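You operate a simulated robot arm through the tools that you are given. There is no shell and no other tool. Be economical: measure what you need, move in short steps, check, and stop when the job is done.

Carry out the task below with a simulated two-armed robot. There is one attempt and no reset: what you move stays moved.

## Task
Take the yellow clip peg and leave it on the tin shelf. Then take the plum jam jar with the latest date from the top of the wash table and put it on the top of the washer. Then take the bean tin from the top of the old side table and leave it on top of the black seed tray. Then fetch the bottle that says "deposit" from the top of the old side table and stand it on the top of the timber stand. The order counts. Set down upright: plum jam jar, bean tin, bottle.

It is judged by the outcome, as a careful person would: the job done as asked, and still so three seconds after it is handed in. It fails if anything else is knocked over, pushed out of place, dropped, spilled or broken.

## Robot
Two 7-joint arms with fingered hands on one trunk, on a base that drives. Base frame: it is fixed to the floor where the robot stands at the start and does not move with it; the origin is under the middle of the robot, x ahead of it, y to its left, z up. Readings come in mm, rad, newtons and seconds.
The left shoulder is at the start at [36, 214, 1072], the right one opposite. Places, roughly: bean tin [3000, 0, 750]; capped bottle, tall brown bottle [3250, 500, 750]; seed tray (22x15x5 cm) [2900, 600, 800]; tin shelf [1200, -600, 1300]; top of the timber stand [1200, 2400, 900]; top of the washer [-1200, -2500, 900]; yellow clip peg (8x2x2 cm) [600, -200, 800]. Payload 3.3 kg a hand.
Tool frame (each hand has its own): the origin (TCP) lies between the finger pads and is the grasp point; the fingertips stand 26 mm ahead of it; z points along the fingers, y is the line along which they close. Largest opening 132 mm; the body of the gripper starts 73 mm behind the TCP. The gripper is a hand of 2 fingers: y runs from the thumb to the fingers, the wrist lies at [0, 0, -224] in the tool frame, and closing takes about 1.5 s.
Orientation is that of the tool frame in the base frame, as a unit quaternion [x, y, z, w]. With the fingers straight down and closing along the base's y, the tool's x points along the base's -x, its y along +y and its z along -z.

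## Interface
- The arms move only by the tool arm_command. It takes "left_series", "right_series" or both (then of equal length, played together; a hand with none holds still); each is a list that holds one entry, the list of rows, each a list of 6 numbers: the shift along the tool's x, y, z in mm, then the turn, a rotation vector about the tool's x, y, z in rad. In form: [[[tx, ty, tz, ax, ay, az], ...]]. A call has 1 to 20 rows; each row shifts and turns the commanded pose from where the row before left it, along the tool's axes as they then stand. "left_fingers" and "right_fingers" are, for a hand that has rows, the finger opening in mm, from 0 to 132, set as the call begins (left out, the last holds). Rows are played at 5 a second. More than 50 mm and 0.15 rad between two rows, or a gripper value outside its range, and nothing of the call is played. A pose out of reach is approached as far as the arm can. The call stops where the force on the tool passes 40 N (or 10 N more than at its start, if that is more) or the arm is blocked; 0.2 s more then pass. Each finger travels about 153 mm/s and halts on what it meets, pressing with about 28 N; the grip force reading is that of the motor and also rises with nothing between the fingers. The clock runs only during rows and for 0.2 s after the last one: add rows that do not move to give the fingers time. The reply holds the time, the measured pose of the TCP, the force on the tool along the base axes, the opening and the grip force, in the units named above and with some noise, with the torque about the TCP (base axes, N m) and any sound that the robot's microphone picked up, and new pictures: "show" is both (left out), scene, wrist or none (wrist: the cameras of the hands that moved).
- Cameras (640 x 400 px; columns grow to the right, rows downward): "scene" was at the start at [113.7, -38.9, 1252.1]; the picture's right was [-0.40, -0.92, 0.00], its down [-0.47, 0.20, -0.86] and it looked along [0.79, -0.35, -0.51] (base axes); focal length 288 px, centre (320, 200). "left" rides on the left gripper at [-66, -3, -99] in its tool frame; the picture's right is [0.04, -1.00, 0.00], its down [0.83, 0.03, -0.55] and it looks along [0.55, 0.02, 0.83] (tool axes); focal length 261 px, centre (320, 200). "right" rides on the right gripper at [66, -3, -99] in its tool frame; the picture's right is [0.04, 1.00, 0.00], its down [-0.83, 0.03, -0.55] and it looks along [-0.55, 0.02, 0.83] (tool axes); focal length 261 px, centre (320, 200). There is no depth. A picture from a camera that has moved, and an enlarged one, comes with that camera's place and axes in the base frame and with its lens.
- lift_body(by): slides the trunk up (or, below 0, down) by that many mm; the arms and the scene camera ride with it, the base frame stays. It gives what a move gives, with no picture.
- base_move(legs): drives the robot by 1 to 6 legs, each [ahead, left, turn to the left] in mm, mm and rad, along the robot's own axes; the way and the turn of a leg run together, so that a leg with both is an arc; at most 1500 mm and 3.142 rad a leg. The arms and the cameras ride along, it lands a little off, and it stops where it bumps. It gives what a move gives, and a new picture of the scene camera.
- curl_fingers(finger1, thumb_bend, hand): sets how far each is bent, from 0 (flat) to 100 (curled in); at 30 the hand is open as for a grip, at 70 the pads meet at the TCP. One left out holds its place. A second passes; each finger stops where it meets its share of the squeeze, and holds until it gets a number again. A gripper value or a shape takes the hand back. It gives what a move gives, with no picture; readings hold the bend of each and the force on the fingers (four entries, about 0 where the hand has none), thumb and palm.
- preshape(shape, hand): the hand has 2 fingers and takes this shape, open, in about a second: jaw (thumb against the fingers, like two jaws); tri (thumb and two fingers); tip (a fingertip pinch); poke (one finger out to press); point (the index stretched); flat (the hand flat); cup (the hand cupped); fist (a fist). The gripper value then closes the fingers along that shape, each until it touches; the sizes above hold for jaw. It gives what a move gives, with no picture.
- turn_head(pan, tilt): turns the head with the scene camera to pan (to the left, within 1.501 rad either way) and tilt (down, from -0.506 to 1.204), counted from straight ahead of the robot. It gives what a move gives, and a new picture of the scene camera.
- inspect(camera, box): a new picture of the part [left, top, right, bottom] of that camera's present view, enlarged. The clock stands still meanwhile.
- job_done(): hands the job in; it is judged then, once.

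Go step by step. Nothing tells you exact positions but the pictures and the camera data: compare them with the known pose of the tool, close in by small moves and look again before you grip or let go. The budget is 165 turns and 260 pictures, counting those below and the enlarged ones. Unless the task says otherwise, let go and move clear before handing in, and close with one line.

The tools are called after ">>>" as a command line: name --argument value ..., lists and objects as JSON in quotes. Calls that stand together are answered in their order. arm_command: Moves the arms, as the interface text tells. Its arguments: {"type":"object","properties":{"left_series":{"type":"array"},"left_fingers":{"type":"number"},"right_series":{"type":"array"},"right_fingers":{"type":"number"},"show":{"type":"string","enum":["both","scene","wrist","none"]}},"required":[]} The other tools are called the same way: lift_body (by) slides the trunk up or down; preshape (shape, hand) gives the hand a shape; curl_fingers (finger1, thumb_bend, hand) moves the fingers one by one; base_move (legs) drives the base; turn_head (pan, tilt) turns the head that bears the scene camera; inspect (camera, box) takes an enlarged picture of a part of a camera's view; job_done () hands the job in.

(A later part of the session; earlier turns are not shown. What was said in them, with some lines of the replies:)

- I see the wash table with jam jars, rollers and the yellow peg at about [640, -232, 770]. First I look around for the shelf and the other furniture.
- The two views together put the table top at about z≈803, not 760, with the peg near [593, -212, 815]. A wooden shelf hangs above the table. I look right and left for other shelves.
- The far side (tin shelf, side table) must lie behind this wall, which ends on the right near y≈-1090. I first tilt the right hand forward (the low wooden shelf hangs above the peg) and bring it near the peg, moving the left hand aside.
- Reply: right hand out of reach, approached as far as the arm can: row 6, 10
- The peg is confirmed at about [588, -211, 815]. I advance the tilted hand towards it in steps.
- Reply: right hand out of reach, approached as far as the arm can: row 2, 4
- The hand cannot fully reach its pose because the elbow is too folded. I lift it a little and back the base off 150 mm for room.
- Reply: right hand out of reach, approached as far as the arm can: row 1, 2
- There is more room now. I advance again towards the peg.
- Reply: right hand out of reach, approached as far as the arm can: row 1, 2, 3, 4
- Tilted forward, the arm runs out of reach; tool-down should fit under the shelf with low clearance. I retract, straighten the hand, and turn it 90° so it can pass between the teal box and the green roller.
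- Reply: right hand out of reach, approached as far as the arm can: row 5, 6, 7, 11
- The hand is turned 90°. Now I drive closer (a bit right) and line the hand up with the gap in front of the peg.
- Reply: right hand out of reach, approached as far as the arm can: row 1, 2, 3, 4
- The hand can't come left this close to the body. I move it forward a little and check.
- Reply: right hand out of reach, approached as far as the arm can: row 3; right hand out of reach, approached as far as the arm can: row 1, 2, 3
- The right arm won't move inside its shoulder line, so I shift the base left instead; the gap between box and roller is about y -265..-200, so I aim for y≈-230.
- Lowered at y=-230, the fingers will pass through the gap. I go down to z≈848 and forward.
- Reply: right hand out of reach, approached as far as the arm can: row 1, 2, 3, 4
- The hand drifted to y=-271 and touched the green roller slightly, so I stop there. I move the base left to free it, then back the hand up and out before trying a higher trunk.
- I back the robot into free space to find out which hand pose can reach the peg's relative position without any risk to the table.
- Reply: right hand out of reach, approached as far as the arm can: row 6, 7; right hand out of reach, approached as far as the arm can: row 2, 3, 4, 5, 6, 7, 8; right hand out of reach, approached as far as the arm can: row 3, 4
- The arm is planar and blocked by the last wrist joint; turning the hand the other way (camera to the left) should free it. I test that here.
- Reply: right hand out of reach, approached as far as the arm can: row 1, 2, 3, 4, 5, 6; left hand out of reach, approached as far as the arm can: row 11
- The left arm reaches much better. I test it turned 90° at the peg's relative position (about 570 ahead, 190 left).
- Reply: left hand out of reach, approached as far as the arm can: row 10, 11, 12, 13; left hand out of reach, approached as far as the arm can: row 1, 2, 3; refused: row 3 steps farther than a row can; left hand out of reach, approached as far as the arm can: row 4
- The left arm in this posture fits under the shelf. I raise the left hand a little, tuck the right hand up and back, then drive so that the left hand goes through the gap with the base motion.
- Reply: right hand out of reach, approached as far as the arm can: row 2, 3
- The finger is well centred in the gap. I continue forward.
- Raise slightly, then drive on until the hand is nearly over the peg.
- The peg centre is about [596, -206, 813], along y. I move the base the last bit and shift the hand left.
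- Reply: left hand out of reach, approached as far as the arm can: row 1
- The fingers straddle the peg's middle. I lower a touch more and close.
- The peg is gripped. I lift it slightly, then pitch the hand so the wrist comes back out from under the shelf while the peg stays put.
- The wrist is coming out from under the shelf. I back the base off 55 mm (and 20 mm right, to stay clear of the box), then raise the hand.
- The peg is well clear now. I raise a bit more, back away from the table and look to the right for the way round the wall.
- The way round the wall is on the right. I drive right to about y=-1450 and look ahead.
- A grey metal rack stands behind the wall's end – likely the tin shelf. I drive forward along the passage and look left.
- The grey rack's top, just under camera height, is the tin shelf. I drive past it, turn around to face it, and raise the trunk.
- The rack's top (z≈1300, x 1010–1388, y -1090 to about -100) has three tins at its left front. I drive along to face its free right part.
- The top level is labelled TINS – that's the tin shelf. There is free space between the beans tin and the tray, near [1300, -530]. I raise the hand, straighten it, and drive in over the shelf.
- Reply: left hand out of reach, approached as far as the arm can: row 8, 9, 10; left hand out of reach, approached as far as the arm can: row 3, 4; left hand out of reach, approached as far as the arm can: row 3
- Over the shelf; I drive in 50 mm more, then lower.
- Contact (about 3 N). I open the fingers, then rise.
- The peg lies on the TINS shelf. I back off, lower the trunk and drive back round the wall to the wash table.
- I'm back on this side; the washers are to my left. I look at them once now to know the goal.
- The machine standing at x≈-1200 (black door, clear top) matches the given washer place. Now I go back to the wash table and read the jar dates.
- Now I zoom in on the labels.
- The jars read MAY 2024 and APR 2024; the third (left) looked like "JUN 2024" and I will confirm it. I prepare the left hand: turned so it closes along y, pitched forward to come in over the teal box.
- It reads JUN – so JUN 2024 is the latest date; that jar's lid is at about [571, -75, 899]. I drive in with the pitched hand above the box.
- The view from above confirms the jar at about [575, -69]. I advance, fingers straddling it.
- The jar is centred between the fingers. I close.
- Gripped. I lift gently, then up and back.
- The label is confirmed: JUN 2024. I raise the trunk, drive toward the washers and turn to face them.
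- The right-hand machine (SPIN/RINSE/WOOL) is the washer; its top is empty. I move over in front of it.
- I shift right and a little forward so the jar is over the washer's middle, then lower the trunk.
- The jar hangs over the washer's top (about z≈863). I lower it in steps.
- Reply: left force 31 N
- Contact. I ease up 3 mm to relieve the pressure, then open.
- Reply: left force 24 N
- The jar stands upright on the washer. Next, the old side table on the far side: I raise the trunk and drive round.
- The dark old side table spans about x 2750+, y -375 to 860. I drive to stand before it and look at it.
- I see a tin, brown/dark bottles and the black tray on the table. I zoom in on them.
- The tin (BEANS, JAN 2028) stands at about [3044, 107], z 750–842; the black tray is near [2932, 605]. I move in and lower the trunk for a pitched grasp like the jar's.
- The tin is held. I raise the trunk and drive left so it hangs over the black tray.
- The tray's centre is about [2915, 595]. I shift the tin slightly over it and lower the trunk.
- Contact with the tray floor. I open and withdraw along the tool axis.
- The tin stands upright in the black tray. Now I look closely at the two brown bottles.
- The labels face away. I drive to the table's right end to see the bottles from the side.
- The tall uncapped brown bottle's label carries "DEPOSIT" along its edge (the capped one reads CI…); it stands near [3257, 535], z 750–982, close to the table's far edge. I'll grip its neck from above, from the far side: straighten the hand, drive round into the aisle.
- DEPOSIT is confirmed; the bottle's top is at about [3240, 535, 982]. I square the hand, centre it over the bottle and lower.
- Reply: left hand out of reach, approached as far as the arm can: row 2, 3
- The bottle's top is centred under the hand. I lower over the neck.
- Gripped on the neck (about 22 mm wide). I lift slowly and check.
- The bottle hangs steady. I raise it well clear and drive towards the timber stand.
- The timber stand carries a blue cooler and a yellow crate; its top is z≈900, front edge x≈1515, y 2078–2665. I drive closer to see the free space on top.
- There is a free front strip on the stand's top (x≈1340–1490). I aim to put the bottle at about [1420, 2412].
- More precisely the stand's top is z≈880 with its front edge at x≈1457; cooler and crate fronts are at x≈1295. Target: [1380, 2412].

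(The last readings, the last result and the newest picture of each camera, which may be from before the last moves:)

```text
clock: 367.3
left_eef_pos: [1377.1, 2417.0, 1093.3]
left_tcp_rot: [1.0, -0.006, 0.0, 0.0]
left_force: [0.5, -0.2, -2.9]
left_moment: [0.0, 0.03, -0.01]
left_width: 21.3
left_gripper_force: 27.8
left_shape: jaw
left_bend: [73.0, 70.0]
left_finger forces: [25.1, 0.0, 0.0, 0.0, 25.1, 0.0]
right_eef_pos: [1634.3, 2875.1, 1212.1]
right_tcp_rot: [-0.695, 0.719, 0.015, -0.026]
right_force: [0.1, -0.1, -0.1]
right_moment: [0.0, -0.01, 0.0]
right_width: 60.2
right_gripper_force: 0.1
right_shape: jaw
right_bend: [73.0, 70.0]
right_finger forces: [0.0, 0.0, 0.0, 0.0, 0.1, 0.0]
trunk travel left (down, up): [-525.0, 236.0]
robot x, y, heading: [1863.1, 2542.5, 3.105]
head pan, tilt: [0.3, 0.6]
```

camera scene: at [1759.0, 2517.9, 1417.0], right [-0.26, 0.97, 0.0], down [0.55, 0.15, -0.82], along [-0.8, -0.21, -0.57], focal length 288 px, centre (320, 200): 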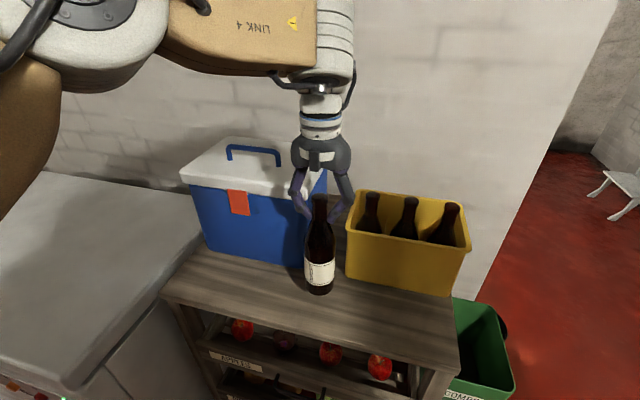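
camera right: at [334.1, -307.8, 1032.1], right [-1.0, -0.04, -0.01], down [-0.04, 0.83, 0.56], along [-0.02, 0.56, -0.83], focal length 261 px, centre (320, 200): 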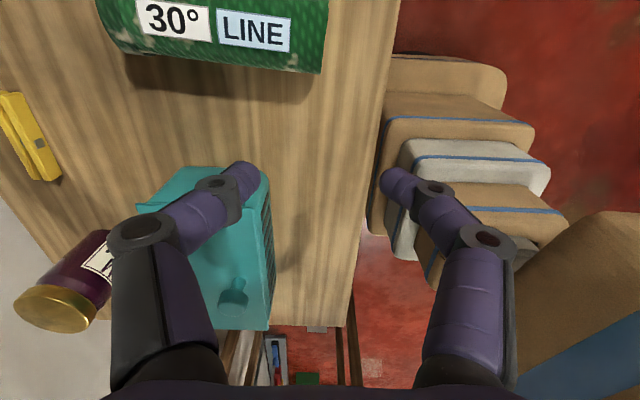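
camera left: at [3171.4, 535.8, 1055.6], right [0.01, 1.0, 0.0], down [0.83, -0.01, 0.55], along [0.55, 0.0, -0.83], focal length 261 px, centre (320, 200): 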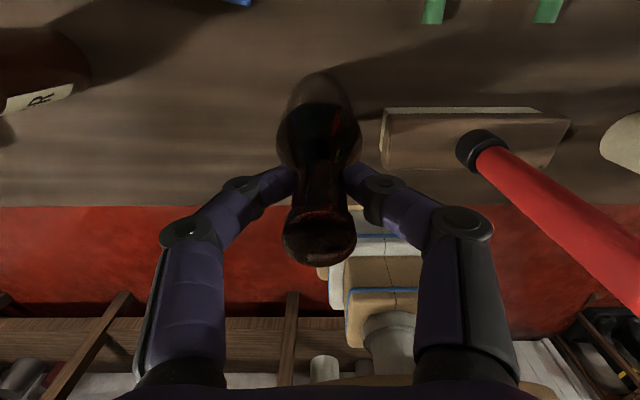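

>>> arm_command --left_series '[[[0, 0, 1.5, 0, 0, 0], [0, 0, 1.5, 0, 0, 0], [0, 0, 0, 0, 0, 0]]]' --show "none"

>>> inspect --camera "scene" --box '[256, 180, 416, 320]'

```text
clock: 368.1
left_eef_pos: [1376.2, 2417.0, 1091.0]
left_tcp_rot: [1.0, -0.007, -0.001, 0.001]
left_force: [0.1, 0.1, -2.1]
left_moment: [0.05, -0.01, -0.01]
left_width: 21.7
left_gripper_force: 28.1
left_shape: jaw
left_bend: [73.0, 70.0]
left_finger forces: [25.1, 0.0, 0.1, 0.0, 25.1, 0.0]
right_eef_pos: [1633.5, 2874.6, 1211.6]
right_tcp_rot: [-0.695, 0.719, 0.014, -0.026]
right_force: [0.0, -0.6, 0.6]
right_moment: [0.01, 0.03, -0.01]
right_width: 60.2
right_gripper_force: 0.0
right_shape: jaw
right_bend: [73.0, 70.0]
right_finger forces: [0.1, 0.0, 0.0, 0.0, 0.1, 0.0]
trunk travel left (down, up): [-525.0, 236.0]
robot x, y, heading: [1860.8, 2546.3, 3.102]
head pan, tilt: [0.3, 0.6]
```

```text
2.86 times, centred on (336, 250) of scene
camera zoom: at [1759.0, 2517.8, 1417.0], right [-0.26, 0.97, 0.0], down [0.55, 0.15, -0.82], along [-0.8, -0.21, -0.57], focal length 824 px, centre (274, 57)
```

zoom: 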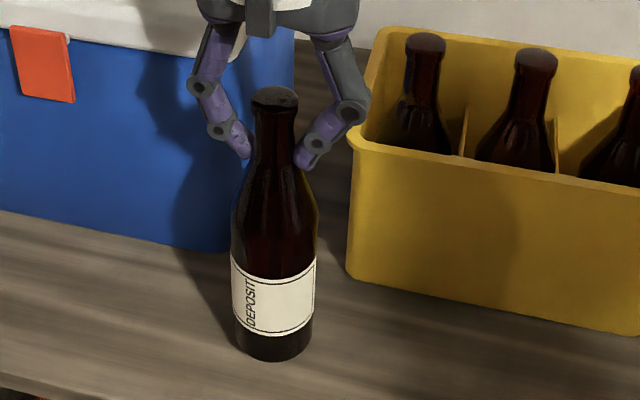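

>>> arm_command --left_series '[[[0, 0, 1.5, 0, 0, 0], [0, 0, 1.5, 0, 0, 0], [0, 0, 0, 0, 0, 0]]]' --show "none"

>>> arm_command --left_series '[[[0, 0, 1.5, 0, 0, 0], [0, 0, 0, 0, 0, 0]]]' --show "none"

```text
clock: 368.9
left_eef_pos: [1376.5, 2417.5, 1087.7]
left_tcp_rot: [1.0, -0.006, 0.0, -0.001]
left_force: [-0.3, 0.5, -2.9]
left_moment: [-0.02, 0.01, 0.01]
left_width: 21.7
left_gripper_force: 28.0
left_shape: jaw
left_bend: [73.0, 70.0]
left_finger forces: [25.1, 0.0, 0.0, 0.0, 25.2, 0.0]
right_eef_pos: [1633.1, 2874.5, 1211.8]
right_tcp_rot: [-0.694, 0.719, 0.015, -0.026]
right_force: [0.2, 0.1, -0.3]
right_moment: [0.0, 0.01, 0.0]
right_width: 60.4
right_gripper_force: 0.0
right_shape: jaw
right_bend: [73.0, 70.0]
right_finger forces: [0.0, 0.0, 0.1, 0.0, 0.0, 0.0]
trunk travel left (down, up): [-525.0, 236.0]
robot x, y, heading: [1862.8, 2540.2, 3.107]
head pan, tilt: [0.3, 0.6]
```

```text
clock: 369.5
left_eef_pos: [1376.3, 2417.4, 1086.2]
left_tcp_rot: [1.0, -0.007, 0.0, 0.0]
left_force: [0.4, -0.3, -3.4]
left_moment: [-0.05, 0.02, -0.02]
left_width: 21.6
left_gripper_force: 28.3
left_shape: jaw
left_bend: [73.0, 70.0]
left_finger forces: [25.1, 0.1, 0.0, 0.1, 25.1, 0.0]
right_eef_pos: [1634.2, 2875.3, 1212.0]
right_tcp_rot: [-0.695, 0.719, 0.016, -0.026]
right_force: [0.3, -0.3, 0.0]
right_moment: [0.01, -0.02, 0.0]
right_width: 60.3
right_gripper_force: 0.0
right_shape: jaw
right_bend: [73.0, 70.0]
right_finger forces: [0.0, 0.0, 0.0, 0.0, 0.0, 0.0]
trunk travel left (down, up): [-525.0, 236.0]
robot x, y, heading: [1862.5, 2541.9, 3.102]
head pan, tilt: [0.3, 0.6]
```

Not in contact yet; I continue in small steps.

>>> arm_command --left_series '[[[0, 0, 1.5, 0, 0, 0], [0, 0, 1.5, 0, 0, 0], [0, 0, 0, 0, 0, 0]]]' --show "none"

>>> arm_command --left_series '[[[0, 0, 1.5, 0, 0, 0], [0, 0, 0, 0, 0, 0]]]' --show "none"

>>> inspect --camera "scene" --box '[256, 180, 416, 320]'

```text
clock: 370.3
left_eef_pos: [1377.1, 2418.4, 1081.5]
left_tcp_rot: [1.0, -0.007, 0.0, 0.001]
left_force: [-0.2, 0.4, -3.0]
left_moment: [0.0, -0.02, -0.03]
left_width: 22.1
left_gripper_force: 28.0
left_shape: jaw
left_bend: [73.0, 70.0]
left_finger forces: [25.1, 0.0, 0.0, 0.0, 25.2, 0.0]
right_eef_pos: [1634.6, 2874.7, 1212.5]
right_tcp_rot: [-0.695, 0.718, 0.016, -0.026]
right_force: [0.3, -0.7, 0.3]
right_moment: [0.01, 0.0, 0.03]
right_width: 60.3
right_gripper_force: 0.1
right_shape: jaw
right_bend: [73.0, 70.0]
right_finger forces: [0.0, 0.0, 0.0, 0.1, 0.1, 0.0]
trunk travel left (down, up): [-525.0, 236.0]
robot x, y, heading: [1865.7, 2546.4, 3.103]
head pan, tilt: [0.3, 0.6]
```

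```text
clock: 370.9
left_eef_pos: [1376.5, 2418.1, 1081.1]
left_tcp_rot: [1.0, -0.006, 0.0, 0.0]
left_force: [0.2, 0.8, -3.3]
left_moment: [0.0, 0.01, 0.01]
left_width: 21.8
left_gripper_force: 27.7
left_shape: jaw
left_bend: [73.0, 70.0]
left_finger forces: [25.1, 0.0, 0.0, 0.0, 25.1, 0.0]
right_eef_pos: [1632.4, 2875.1, 1212.7]
right_tcp_rot: [-0.694, 0.719, 0.015, -0.026]
right_force: [0.9, -0.5, 0.1]
right_moment: [-0.05, 0.01, 0.01]
right_width: 60.2
right_gripper_force: 0.1
right_shape: jaw
right_bend: [73.0, 70.0]
right_finger forces: [0.1, 0.0, 0.0, 0.1, 0.0, 0.1]
trunk travel left (down, up): [-525.0, 236.0]
robot x, y, heading: [1862.7, 2543.6, 3.111]
head pan, tilt: [0.3, 0.6]
```

```text
2.86 times, centred on (336, 250) of scene
camera zoom: at [1759.0, 2517.8, 1417.0], right [-0.26, 0.97, 0.0], down [0.55, 0.15, -0.82], along [-0.8, -0.21, -0.57], focal length 824 px, centre (274, 57)
```

zoom: 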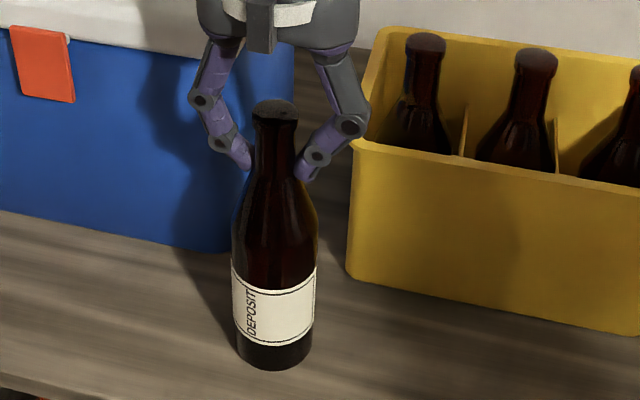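

>>> arm_command --left_series '[[[0, 0, 1.5, 0, 0, 0], [0, 0, 1.5, 0, 0, 0], [0, 0, 0, 0, 0, 0]]]' --show "none"

>>> arm_command --left_series '[[[0, 0, 1.5, 0, 0, 0], [0, 0, 1.5, 0, 0, 0], [0, 0, 0, 0, 0, 0]]]' --show "none"

```text
clock: 371.7
left_eef_pos: [1377.0, 2419.8, 1078.5]
left_tcp_rot: [1.0, -0.006, 0.0, 0.0]
left_force: [-0.2, -0.3, -4.1]
left_moment: [-0.01, 0.01, 0.02]
left_width: 21.9
left_gripper_force: 27.8
left_shape: jaw
left_bend: [73.0, 70.0]
left_finger forces: [25.0, 0.0, 0.0, 0.0, 25.1, 0.0]
right_eef_pos: [1633.6, 2875.9, 1212.6]
right_tcp_rot: [-0.695, 0.718, 0.015, -0.025]
right_force: [-0.1, 0.6, 0.3]
right_moment: [0.0, -0.01, -0.03]
right_width: 60.3
right_gripper_force: 0.1
right_shape: jaw
right_bend: [73.0, 70.0]
right_finger forces: [0.0, 0.0, 0.0, 0.1, 0.0, 0.0]
trunk travel left (down, up): [-525.0, 236.0]
robot x, y, heading: [1859.5, 2544.5, 3.103]
head pan, tilt: [0.3, 0.6]
```

```text
clock: 372.5
left_eef_pos: [1376.4, 2419.1, 1076.7]
left_tcp_rot: [1.0, -0.006, -0.001, 0.0]
left_force: [-1.5, -2.4, 13.6]
left_moment: [-0.05, 0.03, 0.0]
left_width: 22.4
left_gripper_force: 28.3
left_shape: jaw
left_bend: [73.0, 70.0]
left_finger forces: [30.0, 0.1, 0.0, 0.0, 28.5, 0.0]
right_eef_pos: [1634.3, 2874.6, 1212.4]
right_tcp_rot: [-0.695, 0.718, 0.015, -0.026]
right_force: [0.1, -0.7, -0.9]
right_moment: [-0.01, -0.02, -0.02]
right_width: 60.2
right_gripper_force: 0.1
right_shape: jaw
right_bend: [73.0, 70.0]
right_finger forces: [0.0, 0.0, 0.0, 0.1, 0.1, 0.0]
trunk travel left (down, up): [-525.0, 236.0]
robot x, y, heading: [1861.2, 2543.4, 3.105]
head pan, tilt: [0.3, 0.6]
```

Contact. I ease up 1.5 mm and open the fingers.

>>> arm_command --left_series '[[[0, 0, -1.5, 0, 0, 0], [0, 0, 0, 0, 0, 0]]]' --show "none"

>>> arm_command --left_series '[[[0, 0, 0, 0, 0, 0], [0, 0, 0, 0, 0, 0], [0, 0, 0, 0, 0, 0], [0, 0, 0, 0, 0, 0]]]' --left_fingers 75 --show "both"

```text
clock: 373.1
left_eef_pos: [1377.9, 2418.0, 1077.2]
left_tcp_rot: [1.0, -0.007, 0.0, -0.001]
left_force: [-1.3, -0.2, 12.0]
left_moment: [0.0, 0.05, 0.0]
left_width: 22.4
left_gripper_force: 28.3
left_shape: jaw
left_bend: [73.0, 70.0]
left_finger forces: [29.2, 0.0, 0.0, 0.0, 29.1, 0.1]
right_eef_pos: [1634.7, 2874.3, 1212.6]
right_tcp_rot: [-0.695, 0.718, 0.016, -0.026]
right_force: [-0.9, 0.3, -0.3]
right_moment: [0.01, -0.01, -0.01]
right_width: 60.1
right_gripper_force: 0.1
right_shape: jaw
right_bend: [73.0, 70.0]
right_finger forces: [0.0, 0.0, 0.0, 0.1, 0.0, 0.1]
trunk travel left (down, up): [-525.0, 236.0]
robot x, y, heading: [1860.2, 2545.4, 3.103]
head pan, tilt: [0.3, 0.6]
```

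```text
clock: 374.1
left_eef_pos: [1377.2, 2418.0, 1077.6]
left_tcp_rot: [1.0, -0.007, -0.001, 0.0]
left_force: [-0.2, -0.3, 0.0]
left_moment: [-0.03, 0.0, 0.0]
left_width: 74.0
left_gripper_force: 0.1
left_shape: jaw
left_bend: [72.0, 70.0]
left_finger forces: [0.1, 0.1, 0.1, 0.1, 0.1, 0.0]
right_eef_pos: [1633.4, 2874.1, 1213.0]
right_tcp_rot: [-0.695, 0.719, 0.015, -0.025]
right_force: [-0.2, 0.8, -0.5]
right_moment: [0.0, -0.01, 0.0]
right_width: 60.4
right_gripper_force: 0.1
right_shape: jaw
right_bend: [73.0, 70.0]
right_finger forces: [0.0, 0.1, 0.0, 0.0, 0.0, 0.1]
trunk travel left (down, up): [-525.0, 236.0]
robot x, y, heading: [1858.4, 2543.3, 3.107]
head pan, tilt: [0.3, 0.6]
camera scene: at [1759.3, 2517.9, 1417.1], right [-0.26, 0.97, 0.0], down [0.55, 0.15, -0.82], along [-0.8, -0.21, -0.57], focal length 288 px, centre (320, 200)
camera left: at [1310.8, 2422.3, 1174.3], right [0.05, 1.0, 0.0], down [0.83, -0.04, 0.55], along [0.55, -0.03, -0.83], focal length 261 px, centre (320, 200)
```

scene: 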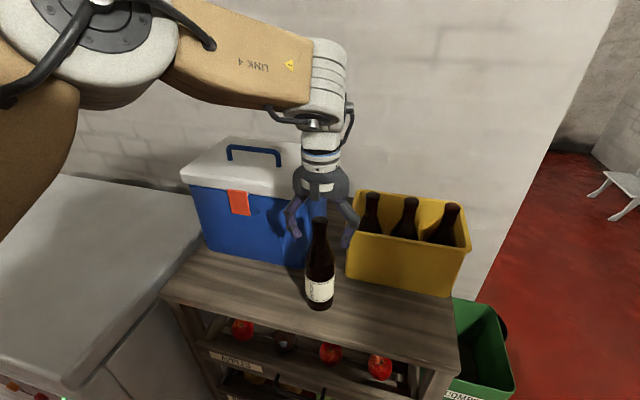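
left: 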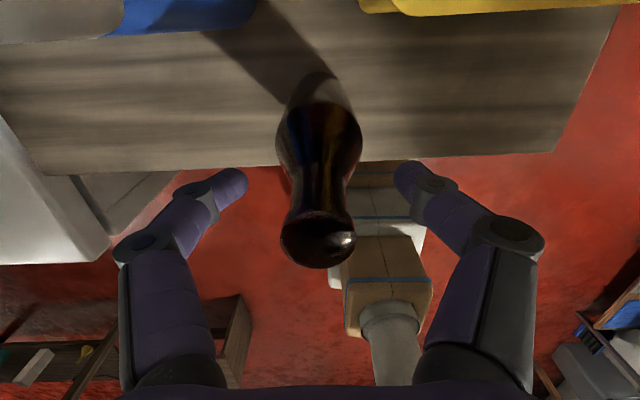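

The bottle stands free. I rise straight up with the trunk and back away.

>>> lift_body --by 180

>>> base_move --legs '[[-350, 0, 0]]'

>>> turn_head --pan 0.15 --tilt 0.65

```text
clock: 376.1
left_eef_pos: [1376.9, 2418.2, 1256.9]
left_tcp_rot: [1.0, -0.007, -0.001, 0.001]
left_force: [0.4, -0.8, -0.6]
left_moment: [0.02, -0.02, 0.01]
left_width: 74.4
left_gripper_force: 0.1
left_shape: jaw
left_bend: [72.0, 70.0]
left_finger forces: [0.1, 0.1, 0.0, 0.0, 0.1, 0.1]
right_eef_pos: [1635.0, 2876.1, 1391.2]
right_tcp_rot: [-0.695, 0.718, 0.016, -0.025]
right_force: [-0.1, 0.1, -0.7]
right_moment: [0.01, -0.02, 0.03]
right_width: 60.1
right_gripper_force: 0.0
right_shape: jaw
right_bend: [73.0, 70.0]
right_finger forces: [0.0, 0.1, 0.0, 0.1, 0.1, 0.1]
trunk travel left (down, up): [-705.0, 56.0]
robot x, y, heading: [1862.1, 2545.7, 3.106]
head pan, tilt: [0.3, 0.6]
```

```text
clock: 378.4
left_eef_pos: [1736.4, 2404.1, 1257.2]
left_tcp_rot: [1.0, -0.007, -0.001, -0.001]
left_force: [-0.3, 0.3, -0.4]
left_moment: [-0.04, 0.02, 0.02]
left_width: 74.2
left_gripper_force: 0.1
left_shape: jaw
left_bend: [72.0, 70.0]
left_finger forces: [0.1, 0.0, 0.0, 0.0, 0.0, 0.0]
right_eef_pos: [1994.3, 2862.1, 1391.6]
right_tcp_rot: [-0.695, 0.719, 0.014, -0.026]
right_force: [0.3, 0.0, 0.2]
right_moment: [-0.01, 0.0, -0.04]
right_width: 60.2
right_gripper_force: 0.0
right_shape: jaw
right_bend: [73.0, 70.0]
right_finger forces: [0.1, 0.1, 0.0, 0.0, 0.0, 0.0]
trunk travel left (down, up): [-705.0, 56.0]
robot x, y, heading: [2222.3, 2529.9, 3.103]
head pan, tilt: [0.3, 0.6]
camera scene: at [2123.4, 2504.1, 1597.2], right [-0.26, 0.97, 0.0], down [0.55, 0.15, -0.83], along [-0.8, -0.21, -0.56], focal length 288 px, centre (320, 200)
```

scene: 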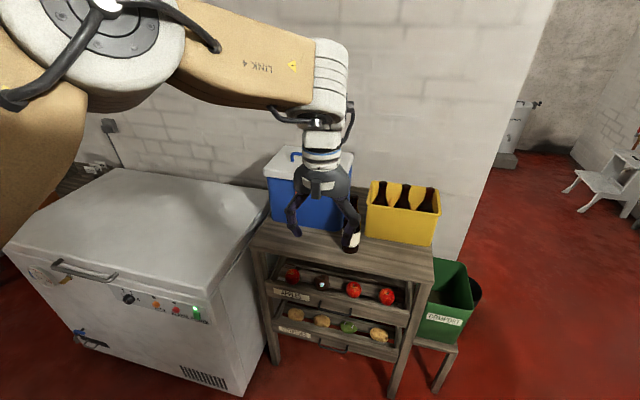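

```text
clock: 379.1
left_eef_pos: [1736.9, 2404.8, 1255.5]
left_tcp_rot: [1.0, -0.008, 0.0, -0.001]
left_force: [0.2, 0.3, -0.1]
left_moment: [0.01, -0.03, -0.01]
left_width: 74.0
left_gripper_force: 0.0
left_shape: jaw
left_bend: [72.0, 70.0]
left_finger forces: [0.1, 0.1, 0.1, 0.0, 0.0, 0.1]
right_eef_pos: [1994.4, 2861.1, 1392.1]
right_tcp_rot: [-0.694, 0.72, 0.015, -0.025]
right_force: [0.3, -1.1, 0.2]
right_moment: [-0.02, 0.03, 0.02]
right_width: 60.5
right_gripper_force: 0.2
right_shape: jaw
right_bend: [73.0, 70.0]
right_finger forces: [0.0, 0.0, 0.0, 0.0, 0.0, 0.1]
trunk travel left (down, up): [-705.0, 56.0]
robot x, y, heading: [2223.1, 2528.7, 3.106]
head pan, tilt: [0.15, 0.649]
camera scene: at [2122.4, 2517.3, 1592.9], right [-0.11, 0.99, 0.0], down [0.6, 0.07, -0.8], along [-0.79, -0.09, -0.6], focal length 288 px, centre (320, 200)
```

scene: 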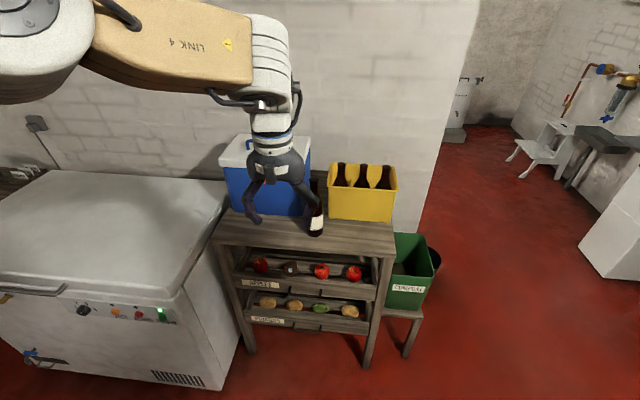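

All four items have been placed in the order you gave.

- **Peg:** the yellow clip peg is on the top level of the rack, which is labelled TINS.
- **Plum jam jar:** the JUN 2024 jar, the latest of the three, is upright on the washer.
- **Bean tin:** it is upright in the black seed tray.
- **Bottle:** the DEPOSIT bottle is upright on the timber stand.

Early on, my right hand touched the green "30° LINE" roller on the wash table and turned it slightly, about 5° and roughly 10 mm by my estimate. I left it there because nudging it back risked moving it further.

Both hands are clear, so I'm handing in.

>>> job_done

```text
The job is handed in.
```

The job is handed in: peg on the tin shelf, JUN 2024 plum jam jar on the washer, bean tin in the black seed tray and DEPOSIT bottle on the timber stand; the green roller on the wash table was nudged slightly along the way.
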